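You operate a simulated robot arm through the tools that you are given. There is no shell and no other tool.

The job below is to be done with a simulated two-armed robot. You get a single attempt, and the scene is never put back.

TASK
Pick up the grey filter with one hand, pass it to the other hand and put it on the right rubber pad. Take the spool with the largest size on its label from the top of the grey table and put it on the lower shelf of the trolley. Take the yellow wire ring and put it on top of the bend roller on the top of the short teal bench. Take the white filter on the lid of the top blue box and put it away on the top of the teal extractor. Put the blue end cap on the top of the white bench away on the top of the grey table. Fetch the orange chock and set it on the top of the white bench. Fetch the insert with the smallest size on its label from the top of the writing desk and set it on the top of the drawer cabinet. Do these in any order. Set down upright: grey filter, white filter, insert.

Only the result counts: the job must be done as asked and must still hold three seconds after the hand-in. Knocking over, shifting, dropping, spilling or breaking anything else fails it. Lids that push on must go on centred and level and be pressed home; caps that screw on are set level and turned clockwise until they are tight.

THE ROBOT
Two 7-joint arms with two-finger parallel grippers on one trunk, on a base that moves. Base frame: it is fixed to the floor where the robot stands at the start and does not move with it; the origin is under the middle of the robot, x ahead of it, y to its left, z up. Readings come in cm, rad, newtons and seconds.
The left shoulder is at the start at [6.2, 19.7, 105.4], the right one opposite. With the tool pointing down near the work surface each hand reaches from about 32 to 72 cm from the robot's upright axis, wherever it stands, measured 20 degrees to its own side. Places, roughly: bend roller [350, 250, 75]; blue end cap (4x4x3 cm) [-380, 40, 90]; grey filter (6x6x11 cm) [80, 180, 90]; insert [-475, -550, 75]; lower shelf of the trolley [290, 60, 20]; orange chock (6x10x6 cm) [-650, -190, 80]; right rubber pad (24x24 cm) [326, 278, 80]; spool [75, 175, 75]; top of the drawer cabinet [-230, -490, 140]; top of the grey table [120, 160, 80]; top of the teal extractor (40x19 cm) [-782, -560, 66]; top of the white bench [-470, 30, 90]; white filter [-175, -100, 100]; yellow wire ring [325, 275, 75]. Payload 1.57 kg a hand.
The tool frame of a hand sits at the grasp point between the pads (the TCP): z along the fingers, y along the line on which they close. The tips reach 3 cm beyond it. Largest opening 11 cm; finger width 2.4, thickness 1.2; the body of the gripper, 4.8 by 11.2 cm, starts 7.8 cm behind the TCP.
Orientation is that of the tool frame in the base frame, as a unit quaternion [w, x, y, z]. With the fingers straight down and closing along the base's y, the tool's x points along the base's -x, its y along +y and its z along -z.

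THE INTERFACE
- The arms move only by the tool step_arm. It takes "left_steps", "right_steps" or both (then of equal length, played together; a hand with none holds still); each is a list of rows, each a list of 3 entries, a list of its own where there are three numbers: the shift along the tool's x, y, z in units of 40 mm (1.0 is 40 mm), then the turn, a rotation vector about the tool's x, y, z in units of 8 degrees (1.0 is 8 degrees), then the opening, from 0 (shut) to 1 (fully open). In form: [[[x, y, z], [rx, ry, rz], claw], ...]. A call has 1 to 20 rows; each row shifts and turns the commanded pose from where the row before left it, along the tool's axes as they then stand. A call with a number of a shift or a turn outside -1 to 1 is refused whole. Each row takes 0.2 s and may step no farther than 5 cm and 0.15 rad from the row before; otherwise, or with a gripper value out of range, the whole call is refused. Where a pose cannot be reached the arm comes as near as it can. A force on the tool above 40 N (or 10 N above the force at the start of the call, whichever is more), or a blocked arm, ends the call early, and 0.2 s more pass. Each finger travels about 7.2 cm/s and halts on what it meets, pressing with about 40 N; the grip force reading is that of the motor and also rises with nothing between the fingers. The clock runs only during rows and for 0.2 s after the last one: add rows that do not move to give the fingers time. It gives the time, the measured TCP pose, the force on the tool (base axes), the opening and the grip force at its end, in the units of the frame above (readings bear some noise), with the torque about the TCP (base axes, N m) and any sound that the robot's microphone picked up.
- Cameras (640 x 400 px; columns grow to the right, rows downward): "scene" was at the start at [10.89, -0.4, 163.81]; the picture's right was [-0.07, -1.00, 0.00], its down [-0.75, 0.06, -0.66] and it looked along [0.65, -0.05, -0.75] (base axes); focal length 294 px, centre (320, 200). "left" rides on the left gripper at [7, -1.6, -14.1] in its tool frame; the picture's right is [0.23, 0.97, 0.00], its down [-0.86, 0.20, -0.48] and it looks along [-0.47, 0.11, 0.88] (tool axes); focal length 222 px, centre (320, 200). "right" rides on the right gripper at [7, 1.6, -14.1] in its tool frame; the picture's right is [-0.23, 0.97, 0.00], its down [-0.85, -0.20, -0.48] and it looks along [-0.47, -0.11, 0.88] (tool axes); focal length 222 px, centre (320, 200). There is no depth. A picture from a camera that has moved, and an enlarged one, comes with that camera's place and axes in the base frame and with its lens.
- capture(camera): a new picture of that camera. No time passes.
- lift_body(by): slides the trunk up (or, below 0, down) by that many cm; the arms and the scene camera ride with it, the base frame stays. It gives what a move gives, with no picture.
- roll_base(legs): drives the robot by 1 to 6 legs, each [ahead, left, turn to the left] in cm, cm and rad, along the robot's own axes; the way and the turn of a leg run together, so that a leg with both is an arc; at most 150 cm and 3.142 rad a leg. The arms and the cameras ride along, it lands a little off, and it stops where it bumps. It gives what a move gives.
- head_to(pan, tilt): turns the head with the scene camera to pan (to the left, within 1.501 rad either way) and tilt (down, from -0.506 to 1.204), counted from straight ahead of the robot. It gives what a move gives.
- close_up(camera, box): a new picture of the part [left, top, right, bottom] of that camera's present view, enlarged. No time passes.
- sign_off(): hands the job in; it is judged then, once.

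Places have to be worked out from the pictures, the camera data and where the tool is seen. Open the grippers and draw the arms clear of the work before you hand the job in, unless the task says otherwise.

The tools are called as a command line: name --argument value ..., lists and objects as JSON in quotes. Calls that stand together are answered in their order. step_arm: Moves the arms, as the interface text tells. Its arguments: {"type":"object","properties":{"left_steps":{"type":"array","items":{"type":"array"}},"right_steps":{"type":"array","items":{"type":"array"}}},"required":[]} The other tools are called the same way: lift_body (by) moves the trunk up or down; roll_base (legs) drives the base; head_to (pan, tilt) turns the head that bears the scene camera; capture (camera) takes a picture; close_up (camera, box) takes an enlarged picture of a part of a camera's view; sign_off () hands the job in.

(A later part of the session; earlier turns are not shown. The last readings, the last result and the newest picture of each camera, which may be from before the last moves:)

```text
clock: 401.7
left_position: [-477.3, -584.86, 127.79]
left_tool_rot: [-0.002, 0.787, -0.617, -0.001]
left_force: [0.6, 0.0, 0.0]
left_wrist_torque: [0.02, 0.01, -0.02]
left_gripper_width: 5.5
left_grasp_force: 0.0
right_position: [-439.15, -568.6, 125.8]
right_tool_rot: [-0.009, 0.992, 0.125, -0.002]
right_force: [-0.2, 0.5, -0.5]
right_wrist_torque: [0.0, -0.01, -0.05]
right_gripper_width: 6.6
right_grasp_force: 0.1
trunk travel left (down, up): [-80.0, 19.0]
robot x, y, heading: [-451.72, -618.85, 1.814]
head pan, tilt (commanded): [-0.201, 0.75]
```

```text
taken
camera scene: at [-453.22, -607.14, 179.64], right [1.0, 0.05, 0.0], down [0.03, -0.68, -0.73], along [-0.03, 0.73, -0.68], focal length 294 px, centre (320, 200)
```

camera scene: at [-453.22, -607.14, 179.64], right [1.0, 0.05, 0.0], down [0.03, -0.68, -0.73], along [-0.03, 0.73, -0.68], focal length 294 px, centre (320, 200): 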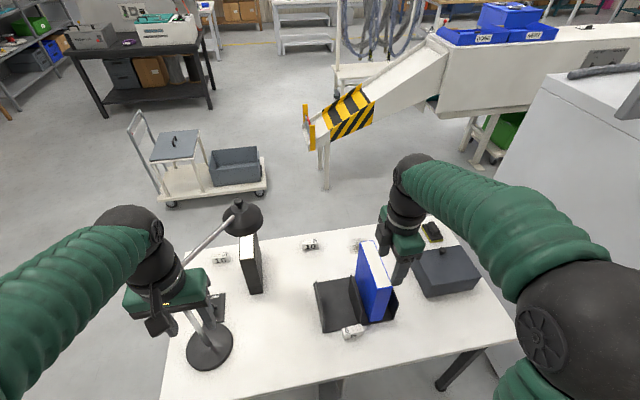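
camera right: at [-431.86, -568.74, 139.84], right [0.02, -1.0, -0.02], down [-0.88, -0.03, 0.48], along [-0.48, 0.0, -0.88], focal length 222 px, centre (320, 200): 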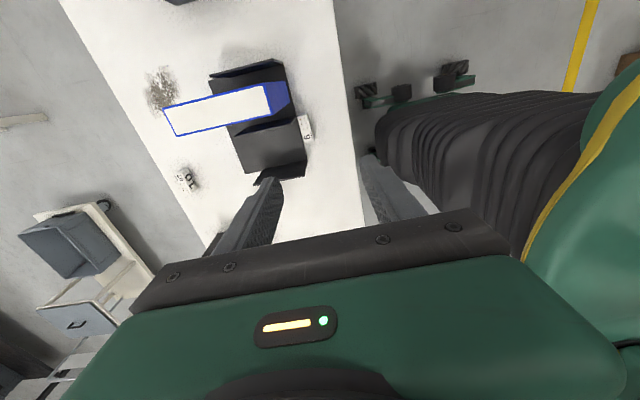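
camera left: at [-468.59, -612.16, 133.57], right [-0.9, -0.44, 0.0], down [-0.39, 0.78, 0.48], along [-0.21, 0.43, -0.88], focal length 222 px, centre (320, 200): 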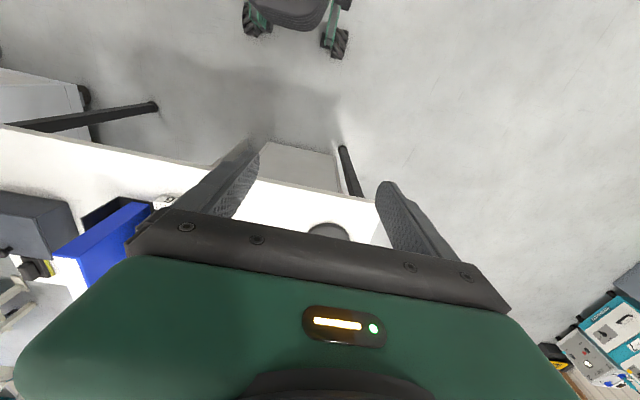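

The tool rotated fine. Block 6 is at about [-443.9, -564]; I move the right hand above a point 1.5 cm west of its centre and descend to z 104 to check.

step_arm --right_steps '[[[-0.625, -0.7, 0], [0, 0, 0], 0.5], [[-0.625, -0.7, 0], [0, 0, 0], 0.5], [[0, 0, 0.9], [0, 0, 0], 0.5], [[0, 0, 0.9], [0, 0, 0], 0.5], [[0, 0, 0.9], [0, 0, 0], 0.5], [[0, 0, 0.9], [0, 0, 0], 0.5], [[0, 0, 0.9], [0, 0, 0], 0.5], [[0, 0, 0.9], [0, 0, 0], 0.5], [[0, 0, 0], [0, 0, 0], 0.5]]'

capture --camera "right"

close_up --camera "scene" --box '[280, 240, 440, 360]'

```text
clock: 403.7
left_position: [-477.46, -584.88, 127.87]
left_tool_rot: [-0.002, 0.787, -0.617, -0.002]
left_force: [0.4, 0.6, 1.5]
left_wrist_torque: [0.06, 0.01, -0.04]
left_gripper_width: 5.5
left_grasp_force: 0.2
right_position: [-445.56, -564.23, 104.38]
right_tool_rot: [-0.009, 0.992, 0.125, -0.002]
right_force: [-0.6, 0.0, 0.6]
right_wrist_torque: [0.03, -0.02, 0.0]
right_gripper_width: 5.5
right_grasp_force: 0.1
trunk travel left (down, up): [-80.0, 19.0]
robot x, y, heading: [-451.94, -619.07, 1.813]
head pan, tilt (commanded): [-0.201, 0.75]
```

```text
taken
camera right: at [-438.28, -564.35, 118.34], right [0.02, -1.0, -0.02], down [-0.88, -0.03, 0.48], along [-0.48, 0.0, -0.88], focal length 222 px, centre (320, 200)
```

right: 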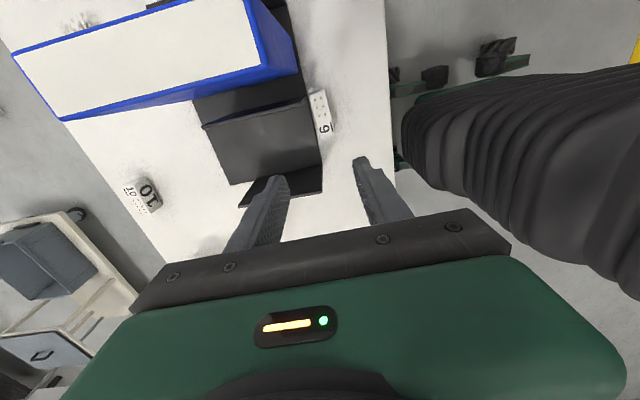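

```text
3.33 times, centred on (360, 300) of scene
camera zoom: at [-453.24, -607.05, 179.64], right [1.0, 0.05, 0.0], down [0.03, -0.68, -0.73], along [-0.03, 0.73, -0.68], focal length 979 px, centre (187, -133)
```

zoom: 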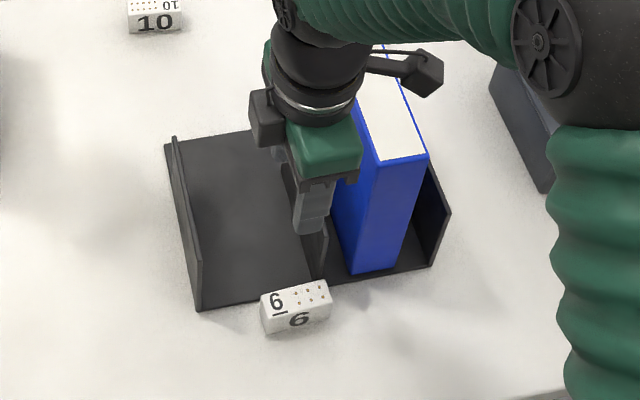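

Aligned over the block's centre line; folder and dividers are clear. I descend to just above the block and check heights.

step_arm --right_steps '[[[0, 0, 0.9], [0, 0, 0], 0.5], [[0, 0, 0.9], [0, 0, 0], 0.5], [[0, 0, 0.9], [0, 0, 0], 0.5], [[0, 0, 0.9], [0, 0, 0], 0.5], [[0, 0, 0.9], [0, 0, 0], 0.5], [[0, 0, 0.6], [0, 0, 0], 0.5], [[0, 0, 0], [0, 0, 0], 0.5]]'

capture --camera "right"

close_up --camera "scene" --box '[300, 260, 420, 350]'

```text
clock: 405.3
left_position: [-477.47, -584.78, 127.97]
left_tool_rot: [-0.002, 0.787, -0.617, -0.001]
left_force: [0.4, 0.1, 0.2]
left_wrist_torque: [-0.01, 0.03, -0.02]
left_gripper_width: 5.49
left_grasp_force: 0.0
right_position: [-445.62, -563.73, 83.98]
right_tool_rot: [-0.009, 0.992, 0.126, -0.001]
right_force: [-0.3, -0.3, 0.0]
right_wrist_torque: [-0.04, 0.02, 0.01]
right_gripper_width: 5.5
right_grasp_force: 0.0
trunk travel left (down, up): [-80.0, 19.0]
robot x, y, heading: [-451.77, -618.7, 1.819]
head pan, tilt (commanded): [-0.201, 0.75]
```

```text
taken
camera right: at [-438.27, -563.85, 98.11], right [0.02, -1.0, -0.02], down [-0.88, -0.03, 0.48], along [-0.48, 0.0, -0.88], focal length 222 px, centre (320, 200)
```

right: 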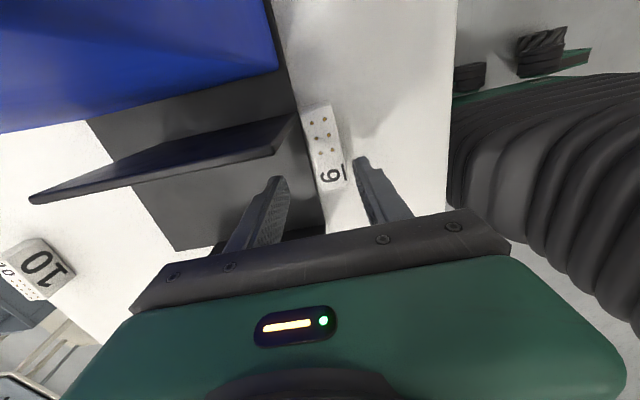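

```text
4.44 times, centred on (360, 305) of scene
camera zoom: at [-453.25, -607.07, 179.64], right [1.0, 0.05, 0.0], down [0.03, -0.68, -0.73], along [-0.03, 0.73, -0.68], focal length 1305 px, centre (142, -267)
```

zoom: 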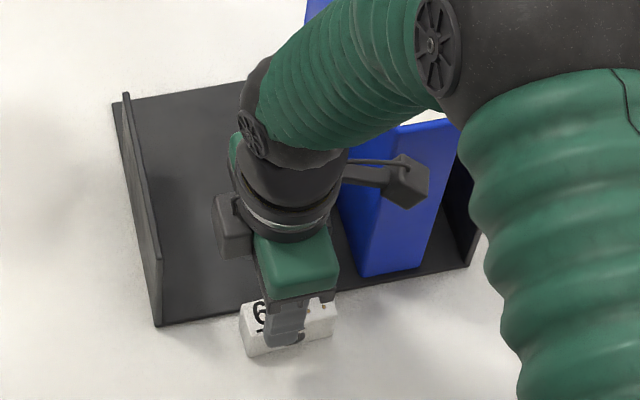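

The block lies about 7 mm toward the robot from the finger midline; I correct and descend the last 3 cm with a force check.

step_arm --right_steps '[[[0, 0.175, 0], [0, 0, 0], 0.5], [[0, 0, 0.4], [0, 0, 0], 0.5], [[0, 0, 0.4], [0, 0, 0], 0.5], [[0, 0, 0], [0, 0, 0], 0.5]]'

capture --camera "right"

close_up --camera "scene" --box '[320, 290, 400, 350]'

```text
clock: 406.3
left_position: [-477.51, -584.84, 127.89]
left_tool_rot: [-0.002, 0.787, -0.617, -0.001]
left_force: [0.0, -0.7, -0.1]
left_wrist_torque: [0.02, 0.0, 0.01]
left_gripper_width: 5.48
left_grasp_force: 0.0
right_position: [-445.35, -564.37, 80.72]
right_tool_rot: [-0.008, 0.992, 0.125, -0.002]
right_force: [-0.2, 0.9, 0.4]
right_wrist_torque: [-0.01, -0.01, 0.01]
right_gripper_width: 5.49
right_grasp_force: 0.0
trunk travel left (down, up): [-80.0, 19.0]
robot x, y, heading: [-451.91, -618.58, 1.818]
head pan, tilt (commanded): [-0.201, 0.75]
```

```text
taken
camera right: at [-438.09, -564.58, 94.78], right [0.02, -1.0, -0.02], down [-0.88, -0.03, 0.48], along [-0.48, 0.0, -0.88], focal length 222 px, centre (320, 200)
```

right: 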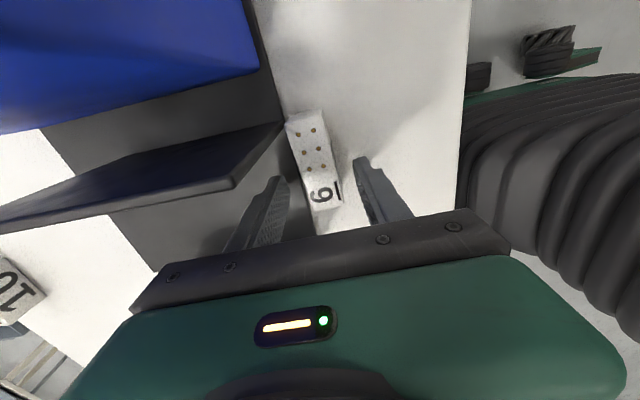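

```text
6.67 times, centred on (360, 320) of scene
camera zoom: at [-453.25, -607.05, 179.64], right [1.0, 0.05, 0.0], down [0.03, -0.68, -0.73], along [-0.03, 0.73, -0.68], focal length 1958 px, centre (53, -600)
```

zoom: 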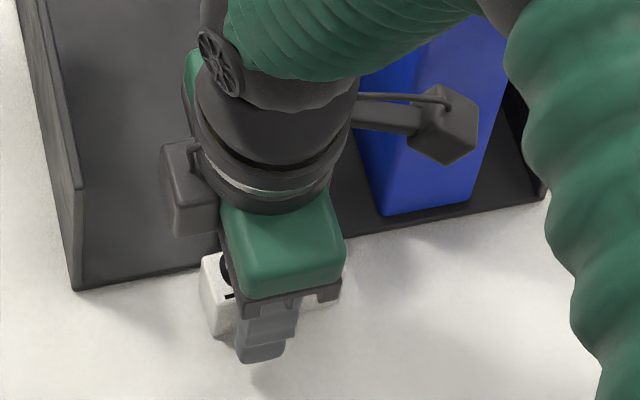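

The block is centred between the fingers. I go down 8 mm more and close gently.

step_arm --right_steps '[[[0, 0, 0.2], [0, 0, 0], 0.5], [[0, 0, 0], [0, 0, 0], 0.5]]'

step_arm --right_steps '[[[0, 0, 0], [0, 0, 0], 0.42], [[0, 0, 0], [0, 0, 0], 0.34], [[0, 0, 0], [0, 0, 0], 0.26], [[0, 0, 0], [0, 0, 0], 0.2], [[0, 0, 0], [0, 0, 0], 0], [[0, 0, 0], [0, 0, 0], 0]]'

capture --camera "right"

```text
clock: 406.9
left_position: [-477.42, -584.76, 127.94]
left_tool_rot: [-0.003, 0.787, -0.617, -0.001]
left_force: [0.5, 0.7, -0.1]
left_wrist_torque: [0.0, -0.04, -0.03]
left_gripper_width: 5.51
left_grasp_force: 0.0
right_position: [-445.29, -564.4, 79.86]
right_tool_rot: [-0.009, 0.992, 0.125, -0.002]
right_force: [0.5, 0.1, 0.2]
right_wrist_torque: [0.01, 0.0, 0.0]
right_gripper_width: 5.5
right_grasp_force: 0.2
trunk travel left (down, up): [-80.0, 19.0]
robot x, y, heading: [-451.88, -618.81, 1.818]
head pan, tilt (commanded): [-0.201, 0.75]
```

```text
clock: 408.3
left_position: [-477.38, -584.84, 127.88]
left_tool_rot: [-0.003, 0.787, -0.617, -0.002]
left_force: [0.2, 0.1, -0.2]
left_wrist_torque: [0.02, 0.03, 0.0]
left_gripper_width: 5.5
left_grasp_force: 0.0
right_position: [-445.27, -564.47, 79.87]
right_tool_rot: [-0.008, 0.992, 0.126, -0.002]
right_force: [-0.9, -0.8, 1.4]
right_wrist_torque: [-0.03, 0.0, 0.01]
right_gripper_width: 2.51
right_grasp_force: 36.4
trunk travel left (down, up): [-80.0, 19.0]
robot x, y, heading: [-451.69, -618.94, 1.819]
head pan, tilt (commanded): [-0.201, 0.75]
```

```text
taken
camera right: at [-438.14, -564.56, 93.92], right [0.02, -1.0, -0.02], down [-0.88, -0.03, 0.48], along [-0.48, 0.0, -0.88], focal length 222 px, centre (320, 200)
```

right: 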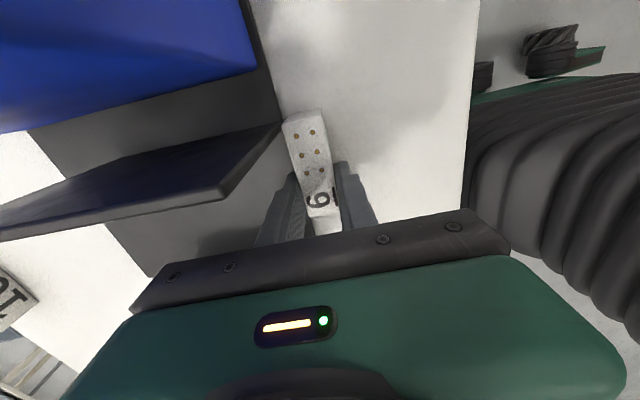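

Gripped (2.5 cm). I lift a few centimetres slowly and check.

step_arm --right_steps '[[[0, 0, -0.15], [0, 0, 0], 0], [[0, 0, -0.3], [0, 0, 0], 0], [[0, 0, -0.5], [0, 0, 0], 0], [[0, 0, -0.6], [0, 0, 0], 0], [[0, 0, 0], [0, 0, 0], 0]]'

capture --camera "right"

close_up --camera "scene" --box '[300, 250, 420, 350]'

```text
clock: 409.5
left_position: [-477.43, -584.72, 127.85]
left_tool_rot: [-0.002, 0.786, -0.618, -0.001]
left_force: [-0.1, -1.0, 0.4]
left_wrist_torque: [-0.01, -0.03, 0.03]
left_gripper_width: 5.5
left_grasp_force: 0.0
right_position: [-445.27, -564.53, 86.19]
right_tool_rot: [-0.008, 0.992, 0.125, -0.002]
right_force: [0.5, -0.1, -0.6]
right_wrist_torque: [0.01, 0.03, -0.01]
right_gripper_width: 2.5
right_grasp_force: 36.7
trunk travel left (down, up): [-80.0, 19.0]
robot x, y, heading: [-451.9, -618.8, 1.815]
head pan, tilt (commanded): [-0.201, 0.75]
```

```text
taken
camera right: at [-438.07, -564.62, 100.14], right [0.02, -1.0, -0.02], down [-0.88, -0.03, 0.48], along [-0.48, 0.0, -0.88], focal length 222 px, centre (320, 200)
```

right: 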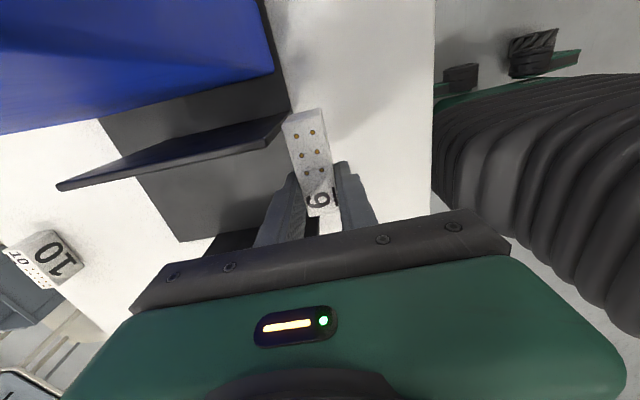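

```text
4.00 times, centred on (360, 300) of scene
camera zoom: at [-453.25, -607.0, 179.63], right [1.0, 0.05, 0.0], down [0.03, -0.68, -0.73], along [-0.03, 0.73, -0.68], focal length 1175 px, centre (160, -200)
```

zoom: 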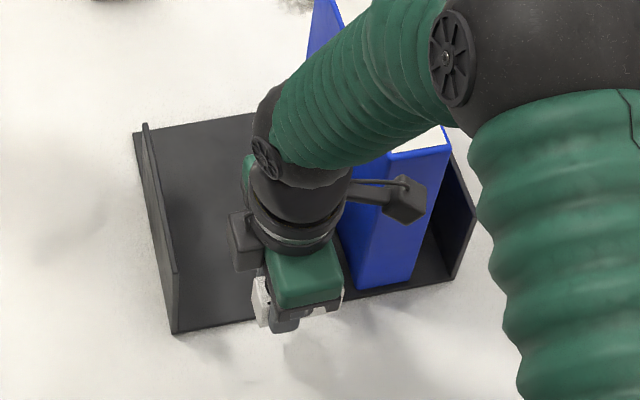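

Held level. I raise it well above the folder and back away from the desk, then look east at the cabinets.

step_arm --right_steps '[[[0, 0, -0.8], [0, 0, 0], 0], [[0, 0, -0.9], [0, 0, 0], 0], [[0, 0, -0.9], [0, 0, 0], 0], [[0, 0, -0.9], [0, 0, 0], 0], [[0, 0, -0.9], [0, 0, 0], 0], [[0, 0, -0.9], [0, 0, 0], 0], [[0, 0, -0.9], [0, 0, 0], 0], [[0, 0, -0.9], [0, 0, 0], 0], [[0, 0, -0.9], [0, 0, 0], 0], [[0, 0, -0.9], [0, 0, 0], 0], [[0, 0, -0.9], [0, 0, 0], 0], [[0, 0, 0], [0, 0, 0], 0]]'

roll_base --legs '[[-30, 0, 0]]'

head_to --pan -1.2 --tilt 0.3

capture --camera "scene"

```text
clock: 412.1
left_position: [-477.42, -584.73, 127.89]
left_tool_rot: [-0.001, 0.787, -0.617, -0.002]
left_force: [0.2, 0.2, -0.2]
left_wrist_torque: [-0.01, -0.01, 0.03]
left_gripper_width: 5.51
left_grasp_force: 0.1
right_position: [-445.17, -565.16, 125.31]
right_tool_rot: [-0.008, 0.992, 0.124, -0.002]
right_force: [0.1, -0.5, -1.2]
right_wrist_torque: [-0.01, 0.0, 0.01]
right_gripper_width: 2.5
right_grasp_force: 36.2
trunk travel left (down, up): [-80.0, 19.0]
robot x, y, heading: [-452.05, -619.18, 1.812]
head pan, tilt (commanded): [-0.201, 0.75]
```

```text
clock: 414.2
left_position: [-470.2, -614.05, 127.78]
left_tool_rot: [-0.003, 0.787, -0.617, -0.001]
left_force: [0.3, 0.1, 0.1]
left_wrist_torque: [0.0, 0.02, 0.04]
left_gripper_width: 5.49
left_grasp_force: 0.0
right_position: [-437.95, -594.18, 125.15]
right_tool_rot: [-0.007, 0.992, 0.126, -0.002]
right_force: [0.1, -0.6, -0.8]
right_wrist_torque: [0.03, 0.02, 0.0]
right_gripper_width: 2.51
right_grasp_force: 36.8
trunk travel left (down, up): [-80.0, 19.0]
robot x, y, heading: [-444.56, -648.21, 1.819]
head pan, tilt (commanded): [-0.201, 0.75]
```

```text
clock: 415.4
left_position: [-470.08, -614.29, 127.82]
left_tool_rot: [-0.002, 0.788, -0.616, -0.001]
left_force: [0.2, 1.2, -0.9]
left_wrist_torque: [0.03, 0.02, 0.01]
left_gripper_width: 5.49
left_grasp_force: 0.1
right_position: [-437.77, -594.55, 125.2]
right_tool_rot: [-0.009, 0.992, 0.125, -0.002]
right_force: [-0.1, 0.6, -0.5]
right_wrist_torque: [0.01, 0.0, -0.01]
right_gripper_width: 2.49
right_grasp_force: 36.0
trunk travel left (down, up): [-80.0, 19.0]
robot x, y, heading: [-444.43, -648.36, 1.82]
head pan, tilt (commanded): [-1.201, 0.3]
```

```text
taken
camera scene: at [-437.88, -639.24, 183.67], right [0.58, -0.81, 0.0], down [-0.24, -0.17, -0.95], along [0.78, 0.55, -0.3], focal length 294 px, centre (320, 200)
```

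scene: 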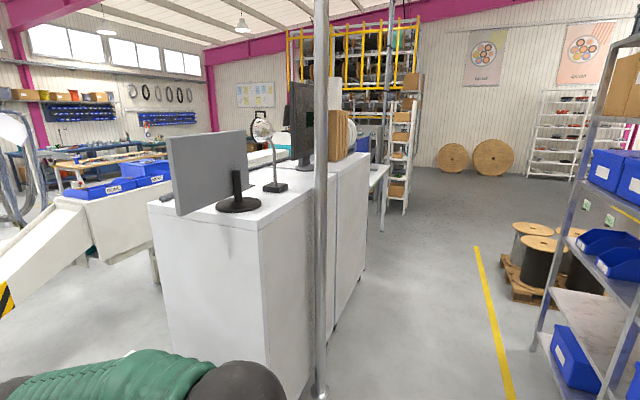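

The drawer cabinet is the second (east) grey cabinet. I pull the right hand back and strafe right along the corridor, clear of the pole, to face it.

step_arm --right_steps '[[[0, 0.6, 0], [0, 0, 0], 0], [[0, 0.7, 0], [0, 0, 0], 0], [[0, 0.7, 0], [0, 0, 0], 0], [[0, 0.6, 0], [0, 0, 0], 0], [[0, 0, 0], [0, 0, 0], 0]]'

roll_base --legs '[[0, -110, 0], [0, -100, 0]]'

lift_body --by 18

head_to --pan 0.0 --tilt 0.4

capture --camera "scene"

```text
clock: 416.6
left_position: [-470.05, -614.47, 127.83]
left_tool_rot: [-0.003, 0.787, -0.616, -0.002]
left_force: [0.0, 0.4, -0.1]
left_wrist_torque: [-0.03, 0.01, -0.03]
left_gripper_width: 5.5
left_grasp_force: 0.1
right_position: [-435.04, -604.84, 125.21]
right_tool_rot: [-0.009, 0.992, 0.125, -0.002]
right_force: [0.5, 0.1, -0.8]
right_wrist_torque: [-0.01, -0.01, 0.04]
right_gripper_width: 2.5
right_grasp_force: 36.8
trunk travel left (down, up): [-80.0, 19.0]
robot x, y, heading: [-444.33, -648.16, 1.82]
head pan, tilt (commanded): [-1.201, 0.3]
```

```text
clock: 427.0
left_position: [-268.57, -562.13, 127.87]
left_tool_rot: [-0.004, 0.79, -0.613, -0.001]
left_force: [0.1, 0.4, -0.3]
left_wrist_torque: [-0.05, 0.01, -0.02]
left_gripper_width: 5.51
left_grasp_force: 0.1
right_position: [-233.92, -552.28, 125.21]
right_tool_rot: [-0.01, 0.991, 0.13, -0.002]
right_force: [-0.2, 0.3, -0.3]
right_wrist_torque: [-0.02, 0.02, -0.02]
right_gripper_width: 2.5
right_grasp_force: 36.8
trunk travel left (down, up): [-80.0, 19.0]
robot x, y, heading: [-242.35, -595.59, 1.825]
head pan, tilt (commanded): [-1.201, 0.3]
```

```text
clock: 429.0
left_position: [-268.39, -562.2, 145.86]
left_tool_rot: [-0.003, 0.79, -0.613, -0.002]
left_force: [-0.2, -0.5, -0.1]
left_wrist_torque: [0.0, 0.01, 0.02]
left_gripper_width: 5.47
left_grasp_force: 0.1
right_position: [-233.61, -552.37, 143.22]
right_tool_rot: [-0.009, 0.991, 0.13, -0.002]
right_force: [-0.8, 0.5, -0.6]
right_wrist_torque: [-0.02, 0.0, 0.0]
right_gripper_width: 2.5
right_grasp_force: 36.7
trunk travel left (down, up): [-98.0, 1.0]
robot x, y, heading: [-242.43, -595.68, 1.826]
head pan, tilt (commanded): [-1.201, 0.3]
```

```text
clock: 430.4
left_position: [-268.41, -562.19, 145.92]
left_tool_rot: [-0.003, 0.79, -0.613, -0.002]
left_force: [0.1, -0.2, 0.2]
left_wrist_torque: [-0.02, 0.01, -0.01]
left_gripper_width: 5.47
left_grasp_force: 0.0
right_position: [-233.6, -552.36, 143.24]
right_tool_rot: [-0.009, 0.992, 0.129, -0.002]
right_force: [-0.9, 0.2, 0.0]
right_wrist_torque: [-0.02, 0.02, 0.0]
right_gripper_width: 2.51
right_grasp_force: 36.1
trunk travel left (down, up): [-98.0, 1.0]
robot x, y, heading: [-242.33, -596.1, 1.827]
head pan, tilt (commanded): [0.0, 0.4]
```

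```text
taken
camera scene: at [-245.93, -583.46, 200.75], right [0.97, 0.25, 0.0], down [0.1, -0.38, -0.92], along [-0.23, 0.89, -0.39], focal length 294 px, centre (320, 200)
```

scene: 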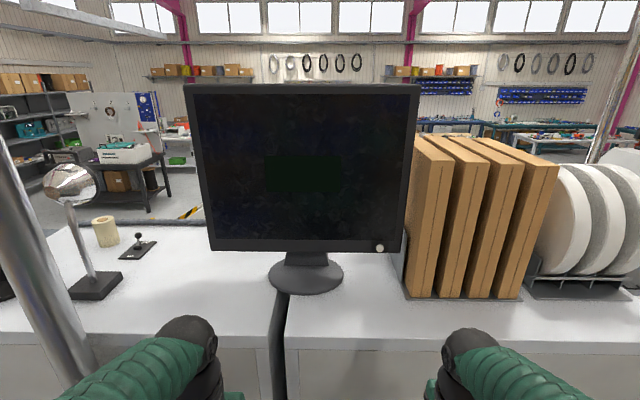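

The drawer cabinet's top (z 140) has a free strip about 15 cm deep in front of the monitor and the boards. I raise the insert above it and drive 25 cm closer.

step_arm --right_steps '[[[0, 0, -0.7], [0, 0, 0], 0], [[0, 0, -0.7], [0, 0, 0], 0], [[0, 0, -0.7], [0, 0, 0], 0], [[0, 0, 0], [0, 0, 0], 0]]'

roll_base --legs '[[25, 0, -0.01]]'

head_to --pan -0.2 --tilt 0.8

capture --camera "scene"

capture --camera "right"

```text
clock: 431.4
left_position: [-268.46, -562.13, 145.9]
left_tool_rot: [-0.003, 0.79, -0.613, -0.002]
left_force: [0.7, 0.0, -0.8]
left_wrist_torque: [-0.01, -0.01, 0.01]
left_gripper_width: 5.48
left_grasp_force: 0.0
right_position: [-233.65, -552.38, 151.52]
right_tool_rot: [-0.009, 0.991, 0.13, -0.002]
right_force: [-0.4, -0.2, -0.5]
right_wrist_torque: [-0.02, 0.04, 0.01]
right_gripper_width: 2.47
right_grasp_force: 36.2
trunk travel left (down, up): [-98.0, 1.0]
robot x, y, heading: [-241.97, -595.49, 1.826]
head pan, tilt (commanded): [0.0, 0.4]
```

```text
clock: 433.2
left_position: [-274.18, -538.44, 146.16]
left_tool_rot: [-0.005, 0.787, -0.617, -0.005]
left_force: [0.5, 0.3, -0.2]
left_wrist_torque: [0.02, -0.02, 0.01]
left_gripper_width: 5.49
left_grasp_force: 0.0
right_position: [-239.1, -529.03, 151.89]
right_tool_rot: [-0.012, 0.992, 0.125, -0.002]
right_force: [-0.6, 0.8, -0.2]
right_wrist_torque: [0.0, 0.01, 0.03]
right_gripper_width: 2.52
right_grasp_force: 36.6
trunk travel left (down, up): [-98.0, 1.0]
robot x, y, heading: [-248.73, -571.65, 1.815]
head pan, tilt (commanded): [0.0, 0.4]
```

```text
clock: 434.1
left_position: [-274.25, -537.96, 146.11]
left_tool_rot: [-0.003, 0.787, -0.617, -0.002]
left_force: [-0.3, 0.2, 0.4]
left_wrist_torque: [0.02, 0.0, 0.01]
left_gripper_width: 5.5
left_grasp_force: 0.0
right_position: [-239.26, -528.76, 151.7]
right_tool_rot: [-0.011, 0.992, 0.125, -0.003]
right_force: [0.5, 1.1, -1.4]
right_wrist_torque: [0.0, -0.01, 0.01]
right_gripper_width: 2.48
right_grasp_force: 36.4
trunk travel left (down, up): [-98.0, 1.0]
robot x, y, heading: [-248.8, -571.83, 1.819]
head pan, tilt (commanded): [-0.201, 0.799]
```

```text
taken
camera scene: at [-250.06, -560.48, 197.28], right [1.0, 0.05, 0.0], down [0.03, -0.72, -0.7], along [-0.03, 0.7, -0.72], focal length 294 px, centre (320, 200)
```

scene: 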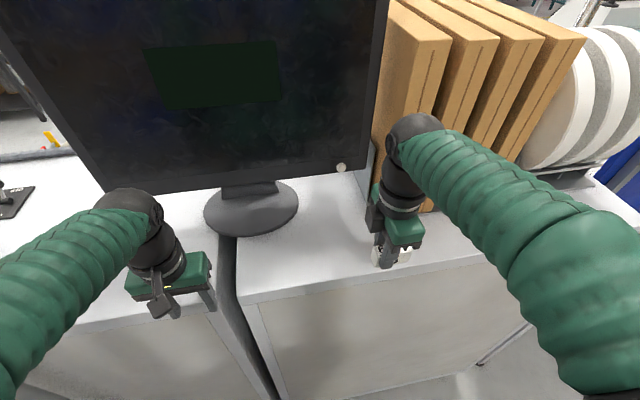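

```text
taken
camera right: at [-232.07, -528.74, 165.7], right [0.02, -1.0, -0.02], down [-0.87, -0.03, 0.48], along [-0.48, 0.01, -0.88], focal length 222 px, centre (320, 200)
```

right: 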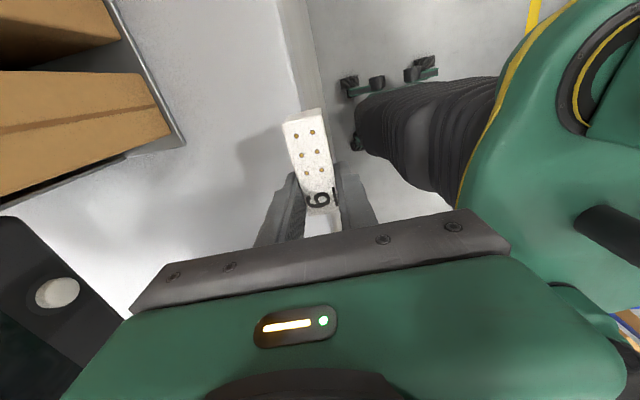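

The strip between the edge and the boards is about 13.6 cm. I move the insert 8 cm north over the middle of the strip and lower most of the way.

step_arm --right_steps '[[[0, -0.5, 0], [0, 0, 0], 0], [[0, -0.75, 0], [0, 0, 0], 0], [[0, -0.75, 0], [0, 0, 0], 0], [[0, 0, 0.4], [0, 0, 0], 0], [[0, 0, 0.5], [0, 0, 0], 0], [[0, 0, 0.2], [0, 0, 0], 0], [[0, 0, 0], [0, 0, 0], 0]]'

capture --camera "right"

close_up --camera "scene" --box '[320, 170, 480, 310]'

```text
clock: 435.7
left_position: [-274.31, -537.76, 145.9]
left_tool_rot: [-0.002, 0.787, -0.617, -0.002]
left_force: [0.3, 0.3, -0.2]
left_wrist_torque: [0.01, 0.03, 0.0]
left_gripper_width: 5.5
left_grasp_force: 0.0
right_position: [-241.45, -520.41, 147.39]
right_tool_rot: [-0.009, 0.992, 0.126, -0.003]
right_force: [-0.1, 0.4, -1.2]
right_wrist_torque: [0.0, 0.02, -0.01]
right_gripper_width: 2.51
right_grasp_force: 36.7
trunk travel left (down, up): [-98.0, 1.0]
robot x, y, heading: [-248.74, -571.37, 1.82]
head pan, tilt (commanded): [-0.201, 0.799]
```

```text
taken
camera right: at [-234.16, -520.47, 161.41], right [0.02, -1.0, -0.02], down [-0.88, -0.03, 0.48], along [-0.48, 0.01, -0.88], focal length 222 px, centre (320, 200)
```

right: 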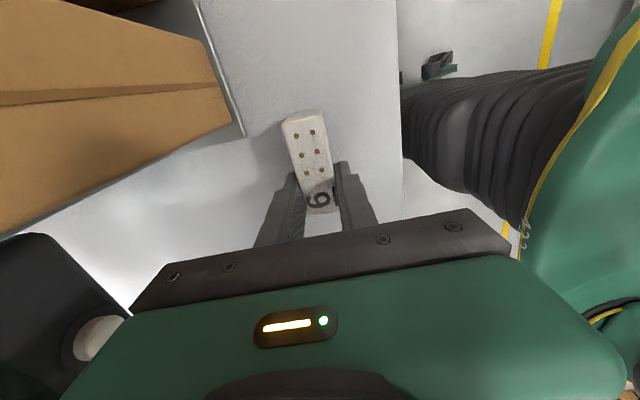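

```text
2.86 times, centred on (400, 240) of scene
camera zoom: at [-250.2, -559.89, 197.23], right [1.0, 0.05, 0.0], down [0.03, -0.72, -0.7], along [-0.03, 0.69, -0.72], focal length 839 px, centre (91, 86)
```

zoom: 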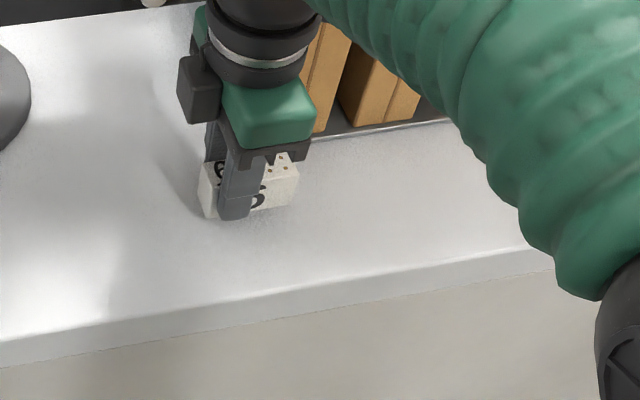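

Good position. I lower gently toward contact.

step_arm --right_steps '[[[0, 0, 0.2], [0, 0, 0], 0], [[0, 0, 0.15], [0, 0, 0], 0], [[0, 0, 0], [0, 0, 0], 0]]'

step_arm --right_steps '[[[0, 0, 0.1], [0, 0, 0], 0], [[0, 0, 0], [0, 0, 0], 0]]'

```text
clock: 436.5
left_position: [-274.4, -537.69, 145.99]
left_tool_rot: [-0.004, 0.787, -0.617, -0.002]
left_force: [0.0, 0.0, -0.6]
left_wrist_torque: [0.03, -0.01, 0.0]
left_gripper_width: 5.49
left_grasp_force: 0.0
right_position: [-241.32, -520.41, 145.97]
right_tool_rot: [-0.01, 0.992, 0.125, -0.002]
right_force: [0.0, -0.5, -0.5]
right_wrist_torque: [-0.02, 0.04, 0.02]
right_gripper_width: 2.5
right_grasp_force: 36.6
trunk travel left (down, up): [-98.0, 1.0]
robot x, y, heading: [-248.84, -571.33, 1.818]
head pan, tilt (commanded): [-0.201, 0.799]
```

```text
clock: 437.1
left_position: [-274.29, -537.98, 146.03]
left_tool_rot: [-0.003, 0.787, -0.617, -0.003]
left_force: [0.4, -0.2, 1.2]
left_wrist_torque: [-0.03, 0.0, -0.01]
left_gripper_width: 5.49
left_grasp_force: 0.0
right_position: [-241.38, -520.46, 145.93]
right_tool_rot: [-0.013, 0.992, 0.124, -0.001]
right_force: [2.1, 2.9, 25.8]
right_wrist_torque: [-0.12, -0.34, 0.03]
right_gripper_width: 2.52
right_grasp_force: 37.1
trunk travel left (down, up): [-98.0, 1.0]
robot x, y, heading: [-249.11, -571.21, 1.814]
head pan, tilt (commanded): [-0.201, 0.799]
```

Contact at TCP z 145.95 (25 N). I ease up 3 mm.

step_arm --right_steps '[[[0, 0, -0.07], [0, 0, 0], 0], [[0, 0, 0], [0, 0, 0], 0]]'

```text
clock: 437.7
left_position: [-274.3, -537.82, 146.01]
left_tool_rot: [-0.003, 0.787, -0.617, -0.001]
left_force: [-0.2, -0.2, -0.1]
left_wrist_torque: [0.01, -0.01, 0.03]
left_gripper_width: 5.53
left_grasp_force: 0.1
right_position: [-241.32, -520.46, 145.99]
right_tool_rot: [-0.011, 0.992, 0.126, -0.002]
right_force: [1.5, 4.2, 14.5]
right_wrist_torque: [0.03, -0.33, 0.07]
right_gripper_width: 2.5
right_grasp_force: 37.1
trunk travel left (down, up): [-98.0, 1.0]
robot x, y, heading: [-248.61, -571.56, 1.816]
head pan, tilt (commanded): [-0.201, 0.799]
```

step_arm --right_steps '[[[0, 0, -0.04], [0, 0, 0], 0], [[0, 0, 0], [0, 0, 0], 0]]'

```text
clock: 438.3
left_position: [-274.33, -537.76, 146.0]
left_tool_rot: [-0.003, 0.787, -0.617, -0.002]
left_force: [-0.2, 0.7, -0.7]
left_wrist_torque: [0.02, 0.0, 0.0]
left_gripper_width: 5.51
left_grasp_force: 0.0
right_position: [-241.48, -520.52, 146.0]
right_tool_rot: [-0.009, 0.992, 0.125, -0.001]
right_force: [-0.2, 0.8, 0.2]
right_wrist_torque: [-0.04, 0.03, 0.03]
right_gripper_width: 2.5
right_grasp_force: 36.6
trunk travel left (down, up): [-98.0, 1.0]
robot x, y, heading: [-248.63, -571.31, 1.818]
head pan, tilt (commanded): [-0.201, 0.799]
```

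The insert rests with no load. I open the right gripper gradually.

step_arm --right_steps '[[[0, 0, 0], [0, 0, 0], 0.26], [[0, 0, 0], [0, 0, 0], 0.32], [[0, 0, 0], [0, 0, 0], 0.4], [[0, 0, 0], [0, 0, 0], 0.46], [[0, 0, 0], [0, 0, 0], 0.46]]'

capture --camera "right"

close_up --camera "scene" --box '[320, 170, 480, 310]'

```text
clock: 439.5
left_position: [-274.35, -537.81, 146.03]
left_tool_rot: [-0.003, 0.787, -0.617, -0.001]
left_force: [0.1, 0.3, -0.2]
left_wrist_torque: [-0.03, -0.03, 0.01]
left_gripper_width: 5.49
left_grasp_force: 0.0
right_position: [-241.39, -520.52, 146.05]
right_tool_rot: [-0.011, 0.992, 0.125, -0.002]
right_force: [1.0, 0.0, 0.2]
right_wrist_torque: [-0.01, 0.0, -0.02]
right_gripper_width: 5.06
right_grasp_force: 0.0
trunk travel left (down, up): [-98.0, 1.0]
robot x, y, heading: [-248.88, -571.53, 1.817]
head pan, tilt (commanded): [-0.201, 0.799]
```

```text
taken
camera right: at [-234.16, -520.6, 160.05], right [0.02, -1.0, -0.02], down [-0.88, -0.03, 0.48], along [-0.48, 0.01, -0.88], focal length 222 px, centre (320, 200)
```

right: 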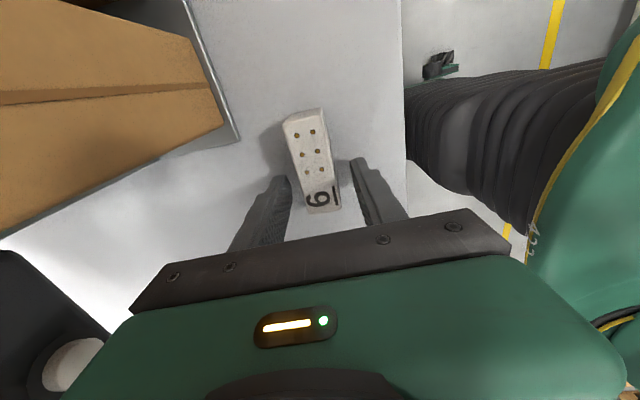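

```text
2.86 times, centred on (400, 240) of scene
camera zoom: at [-250.18, -560.01, 197.24], right [1.0, 0.05, 0.0], down [0.03, -0.72, -0.7], along [-0.03, 0.7, -0.72], focal length 839 px, centre (91, 86)
```

zoom: 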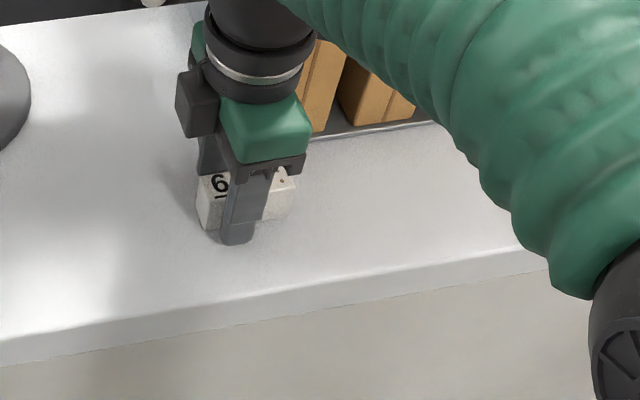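

The insert stands upright on the cabinet. I raise the hand and back away.

step_arm --right_steps '[[[0, 0, -0.2], [0, 0, 0], 0.5], [[0, 0, -0.4], [0, 0, 0], 0.5], [[0, 0, -0.6], [0, 0, 0], 0.5], [[0, 0, -0.7], [0, 0, 0], 0.5], [[0, 0, -0.6], [0, 0, 0], 0.5], [[0, 0, 0], [0, 0, 0], 0.5]]'

close_up --camera "scene" --box '[320, 170, 480, 310]'

capture --camera "right"

```text
clock: 440.9
left_position: [-274.28, -537.74, 145.94]
left_tool_rot: [-0.003, 0.787, -0.617, -0.003]
left_force: [-0.7, -0.1, -0.1]
left_wrist_torque: [-0.02, -0.01, 0.02]
left_gripper_width: 5.5
left_grasp_force: 0.1
right_position: [-241.3, -520.4, 155.92]
right_tool_rot: [-0.009, 0.992, 0.125, -0.002]
right_force: [0.2, 0.8, 0.3]
right_wrist_torque: [0.01, 0.02, -0.02]
right_gripper_width: 5.51
right_grasp_force: 0.0
trunk travel left (down, up): [-98.0, 1.0]
robot x, y, heading: [-248.94, -571.39, 1.817]
head pan, tilt (commanded): [-0.201, 0.799]
```

```text
2.86 times, centred on (400, 240) of scene
camera zoom: at [-250.18, -560.01, 197.24], right [1.0, 0.05, 0.0], down [0.03, -0.72, -0.7], along [-0.03, 0.7, -0.72], focal length 839 px, centre (91, 86)
```

zoom: 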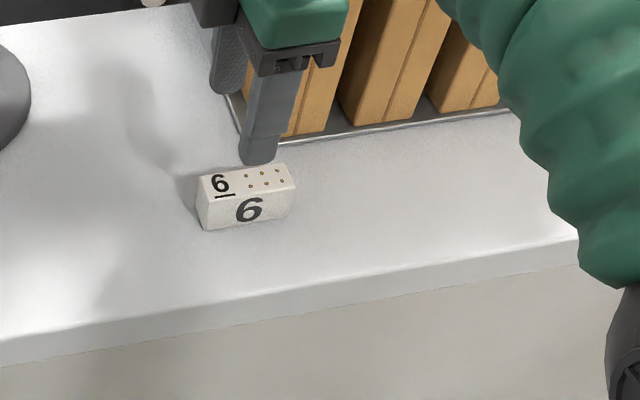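

```text
taken
camera right: at [-234.07, -520.59, 169.98], right [0.02, -1.0, -0.02], down [-0.88, -0.03, 0.48], along [-0.48, 0.01, -0.88], focal length 222 px, centre (320, 200)
```

right: 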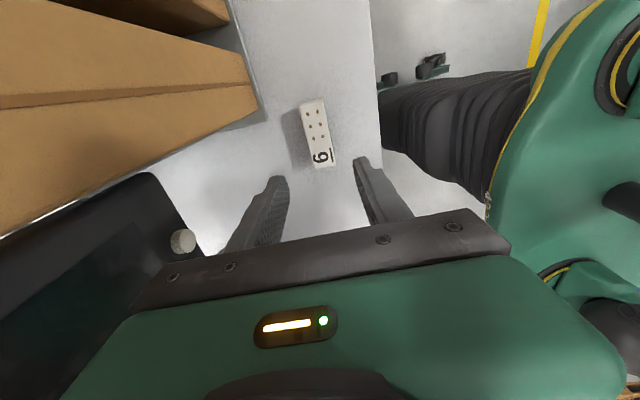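

The insert stands upright and level. I back away, lower the trunk again, restore the right tool's orientation, and travel back west along the corridor.

roll_base --legs '[[-28, 0, 0]]'

step_arm --right_steps '[[[0, 0, 0], [0, 0, 1], 0.5], [[0, 0, 0], [0, 0, 1], 0.5], [[0, 0, 0], [0, 0, 1], 0.5], [[0, 0, 0], [0, 0, 1], 0.5], [[0, 0, 0], [0, 0, 1], 0.5], [[0, 0, 0], [0, 0, 1], 0.5], [[0, 0, 0], [0, 0, 1], 0.5], [[0, 0, 0], [0, 0, 1], 0.5], [[0, 0, 0], [0, 0, 1], 0.5], [[0, 0, 0], [0, 0, 1], 0.5], [[0, 0, 0], [0, 0, 1], 0.5], [[0, 0, 0], [0, 0, 0.25], 0.5], [[0.8, 0, 0], [0, 0, 0], 0.5], [[0.8, 0, 0], [0, 0, 0], 0.5], [[0, -0.5, 0.5], [0, 0, 0], 0.5], [[0, 0, 0.5], [0, 0, 0], 0.5], [[0, 0, 0], [0, 0, 0], 0.5]]'

lift_body --by -18

roll_base --legs '[[0, 110, 0], [-10, 120, 0], [-5, 110, 0]]'

head_to --pan 0.9 --tilt 0.5

capture --camera "scene"

```text
clock: 442.9
left_position: [-267.68, -564.16, 145.77]
left_tool_rot: [-0.001, 0.787, -0.617, 0.001]
left_force: [-0.8, 1.2, -0.1]
left_wrist_torque: [0.01, -0.01, 0.0]
left_gripper_width: 5.52
left_grasp_force: 0.0
right_position: [-234.53, -546.68, 155.58]
right_tool_rot: [-0.007, 0.992, 0.125, -0.001]
right_force: [-0.4, 1.2, -0.6]
right_wrist_torque: [-0.04, 0.0, 0.02]
right_gripper_width: 5.52
right_grasp_force: 0.0
trunk travel left (down, up): [-98.0, 1.0]
robot x, y, heading: [-242.25, -598.18, 1.818]
head pan, tilt (commanded): [-0.201, 0.799]
```

```text
clock: 446.4
left_position: [-267.27, -565.01, 146.0]
left_tool_rot: [-0.003, 0.786, -0.618, -0.003]
left_force: [0.3, 0.1, 0.5]
left_wrist_torque: [-0.03, -0.01, -0.01]
left_gripper_width: 5.5
left_grasp_force: 0.1
right_position: [-230.83, -553.28, 151.72]
right_tool_rot: [-0.006, 0.79, -0.613, -0.009]
right_force: [-0.3, -0.3, 0.0]
right_wrist_torque: [-0.01, 0.04, -0.02]
right_gripper_width: 5.5
right_grasp_force: 0.1
trunk travel left (down, up): [-98.0, 1.0]
robot x, y, heading: [-242.05, -598.53, 1.811]
head pan, tilt (commanded): [-0.201, 0.799]
```

```text
clock: 448.4
left_position: [-267.37, -564.82, 127.93]
left_tool_rot: [-0.003, 0.786, -0.618, -0.002]
left_force: [0.2, 0.7, 0.1]
left_wrist_torque: [0.0, -0.03, 0.03]
left_gripper_width: 5.49
left_grasp_force: 0.0
right_position: [-230.87, -553.23, 133.63]
right_tool_rot: [-0.006, 0.789, -0.614, -0.009]
right_force: [-0.6, 0.1, -1.3]
right_wrist_torque: [-0.01, -0.03, 0.0]
right_gripper_width: 5.5
right_grasp_force: 0.0
trunk travel left (down, up): [-80.0, 19.0]
robot x, y, heading: [-241.51, -598.54, 1.819]
head pan, tilt (commanded): [-0.201, 0.799]
```

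```text
clock: 465.0
left_position: [-593.32, -660.67, 128.1]
left_tool_rot: [-0.001, 0.786, -0.618, -0.003]
left_force: [-0.1, 0.8, -0.3]
left_wrist_torque: [0.0, 0.04, -0.02]
left_gripper_width: 5.53
left_grasp_force: 0.0
right_position: [-556.72, -648.97, 133.6]
right_tool_rot: [-0.006, 0.789, -0.614, -0.009]
right_force: [0.7, 0.6, -0.9]
right_wrist_torque: [0.02, 0.04, -0.04]
right_gripper_width: 5.49
right_grasp_force: 0.0
trunk travel left (down, up): [-80.0, 19.0]
robot x, y, heading: [-568.18, -694.3, 1.815]
head pan, tilt (commanded): [-0.201, 0.799]
```

```text
clock: 466.3
left_position: [-593.69, -660.76, 128.11]
left_tool_rot: [-0.004, 0.786, -0.618, -0.003]
left_force: [0.7, 0.0, 0.2]
left_wrist_torque: [0.02, -0.02, 0.03]
left_gripper_width: 5.48
left_grasp_force: 0.1
right_position: [-557.08, -649.13, 133.59]
right_tool_rot: [-0.006, 0.789, -0.614, -0.008]
right_force: [0.0, 0.3, -0.5]
right_wrist_torque: [0.03, 0.0, 0.0]
right_gripper_width: 5.49
right_grasp_force: 0.0
trunk travel left (down, up): [-80.0, 19.0]
robot x, y, heading: [-568.25, -694.45, 1.815]
head pan, tilt (commanded): [0.901, 0.499]
```

```text
taken
camera scene: at [-577.56, -687.26, 181.84], right [0.41, 0.91, 0.0], down [0.44, -0.2, -0.88], along [-0.8, 0.36, -0.48], focal length 294 px, centre (320, 200)
```

scene: 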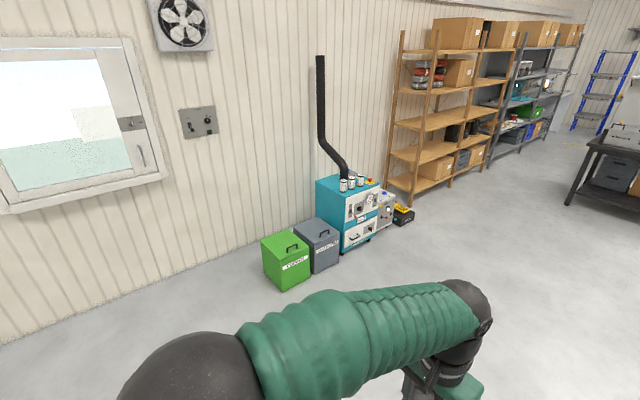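

The extractor now shows three filters. I drive north past the cart's west end toward the black table where the chock should be.

roll_base --legs '[[90, 40, 0], [89, 41, 0], [103, -20, 0], [80, -16, 0]]'

head_to --pan -0.3 --tilt 0.5

capture --camera "scene"

```text
clock: 485.1
left_position: [-717.89, -319.97, 127.92]
left_tool_rot: [-0.003, 0.777, -0.63, -0.003]
left_force: [0.2, -0.1, -0.7]
left_wrist_torque: [0.03, -0.01, 0.0]
left_gripper_width: 5.49
left_grasp_force: 0.0
right_position: [-681.07, -309.32, 133.76]
right_tool_rot: [-0.006, 0.78, -0.626, -0.008]
right_force: [-0.2, -0.2, 0.2]
right_wrist_torque: [0.01, 0.02, 0.02]
right_gripper_width: 5.52
right_grasp_force: 0.0
trunk travel left (down, up): [-80.0, 19.0]
robot x, y, heading: [-693.97, -353.93, 1.781]
head pan, tilt (commanded): [0.901, 0.499]
```

```text
clock: 486.4
left_position: [-717.94, -319.74, 128.03]
left_tool_rot: [-0.004, 0.777, -0.63, -0.003]
left_force: [0.4, 0.5, 0.0]
left_wrist_torque: [-0.01, 0.0, 0.02]
left_gripper_width: 5.49
left_grasp_force: 0.0
right_position: [-680.89, -309.15, 133.64]
right_tool_rot: [-0.007, 0.78, -0.626, -0.008]
right_force: [-0.2, -0.8, 0.4]
right_wrist_torque: [0.01, 0.0, 0.0]
right_gripper_width: 5.51
right_grasp_force: 0.1
trunk travel left (down, up): [-80.0, 19.0]
robot x, y, heading: [-693.43, -353.39, 1.784]
head pan, tilt (commanded): [-0.3, 0.499]
```

```text
taken
camera scene: at [-693.64, -341.65, 181.84], right [1.0, -0.09, 0.0], down [-0.04, -0.48, -0.88], along [0.08, 0.87, -0.48], focal length 294 px, centre (320, 200)
```

scene: 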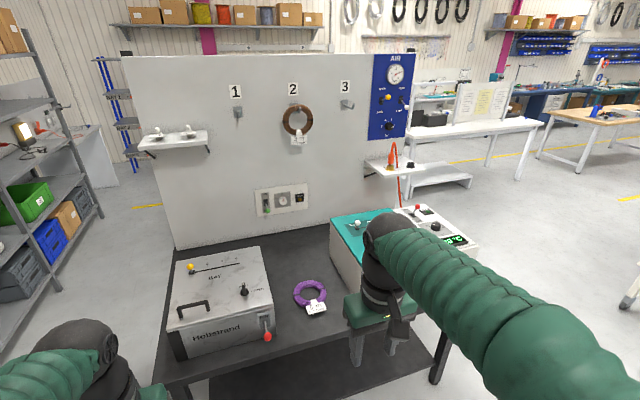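

I zoom in on the black table and the panel to find the orange chock.

close_up --camera "scene" --box '[340, 130, 480, 250]'

close_up --camera "scene" --box '[130, 110, 350, 380]'

head_to --pan -0.9 --tilt 0.5

capture --camera "scene"

```text
3.33 times, centred on (410, 190) of scene
camera zoom: at [-693.64, -341.65, 181.84], right [1.0, -0.09, 0.0], down [-0.04, -0.48, -0.88], along [0.08, 0.87, -0.48], focal length 979 px, centre (20, 233)
```

zoom: 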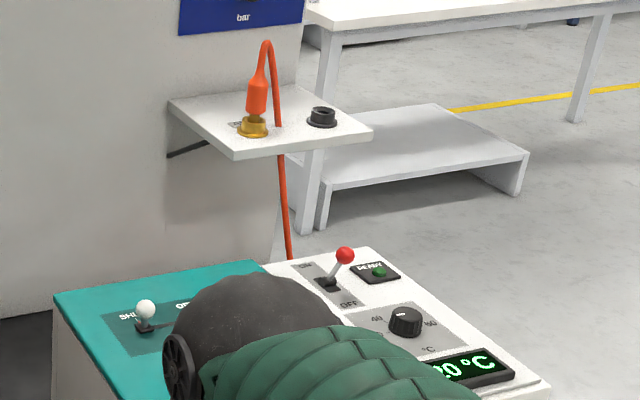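

```text
1.48 times, centred on (240, 245) of scene
camera zoom: at [-693.64, -341.65, 181.84], right [1.0, -0.09, 0.0], down [-0.04, -0.48, -0.88], along [0.08, 0.87, -0.48], focal length 435 px, centre (438, 133)
```

zoom: 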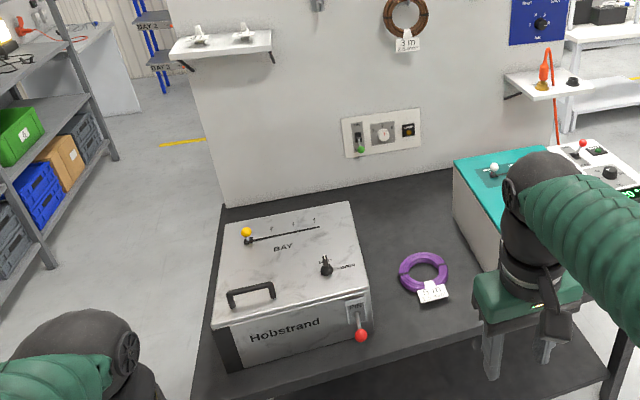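

```text
clock: 487.4
left_position: [-717.97, -319.6, 127.97]
left_tool_rot: [-0.004, 0.776, -0.631, -0.003]
left_force: [0.3, 0.1, -0.6]
left_wrist_torque: [0.01, -0.02, -0.01]
left_gripper_width: 5.48
left_grasp_force: 0.1
right_position: [-681.05, -309.29, 133.74]
right_tool_rot: [-0.006, 0.78, -0.626, -0.008]
right_force: [-0.4, 0.0, 0.3]
right_wrist_torque: [0.01, 0.03, 0.03]
right_gripper_width: 5.52
right_grasp_force: 0.0
trunk travel left (down, up): [-80.0, 19.0]
robot x, y, heading: [-693.67, -354.03, 1.788]
head pan, tilt (commanded): [-0.901, 0.499]
```

```text
taken
camera scene: at [-688.65, -343.66, 181.84], right [0.77, -0.63, 0.0], down [-0.3, -0.37, -0.88], along [0.56, 0.68, -0.48], focal length 294 px, centre (320, 200)
```

scene: 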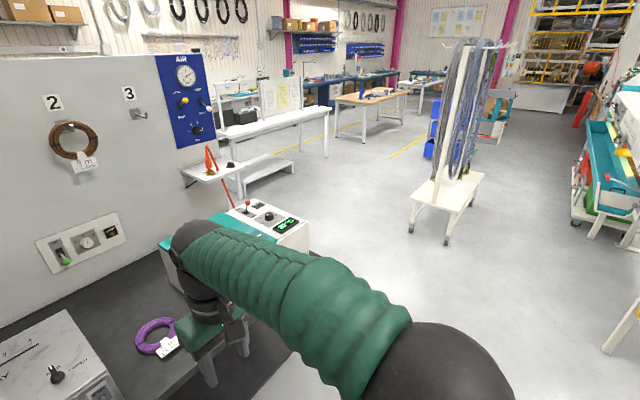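

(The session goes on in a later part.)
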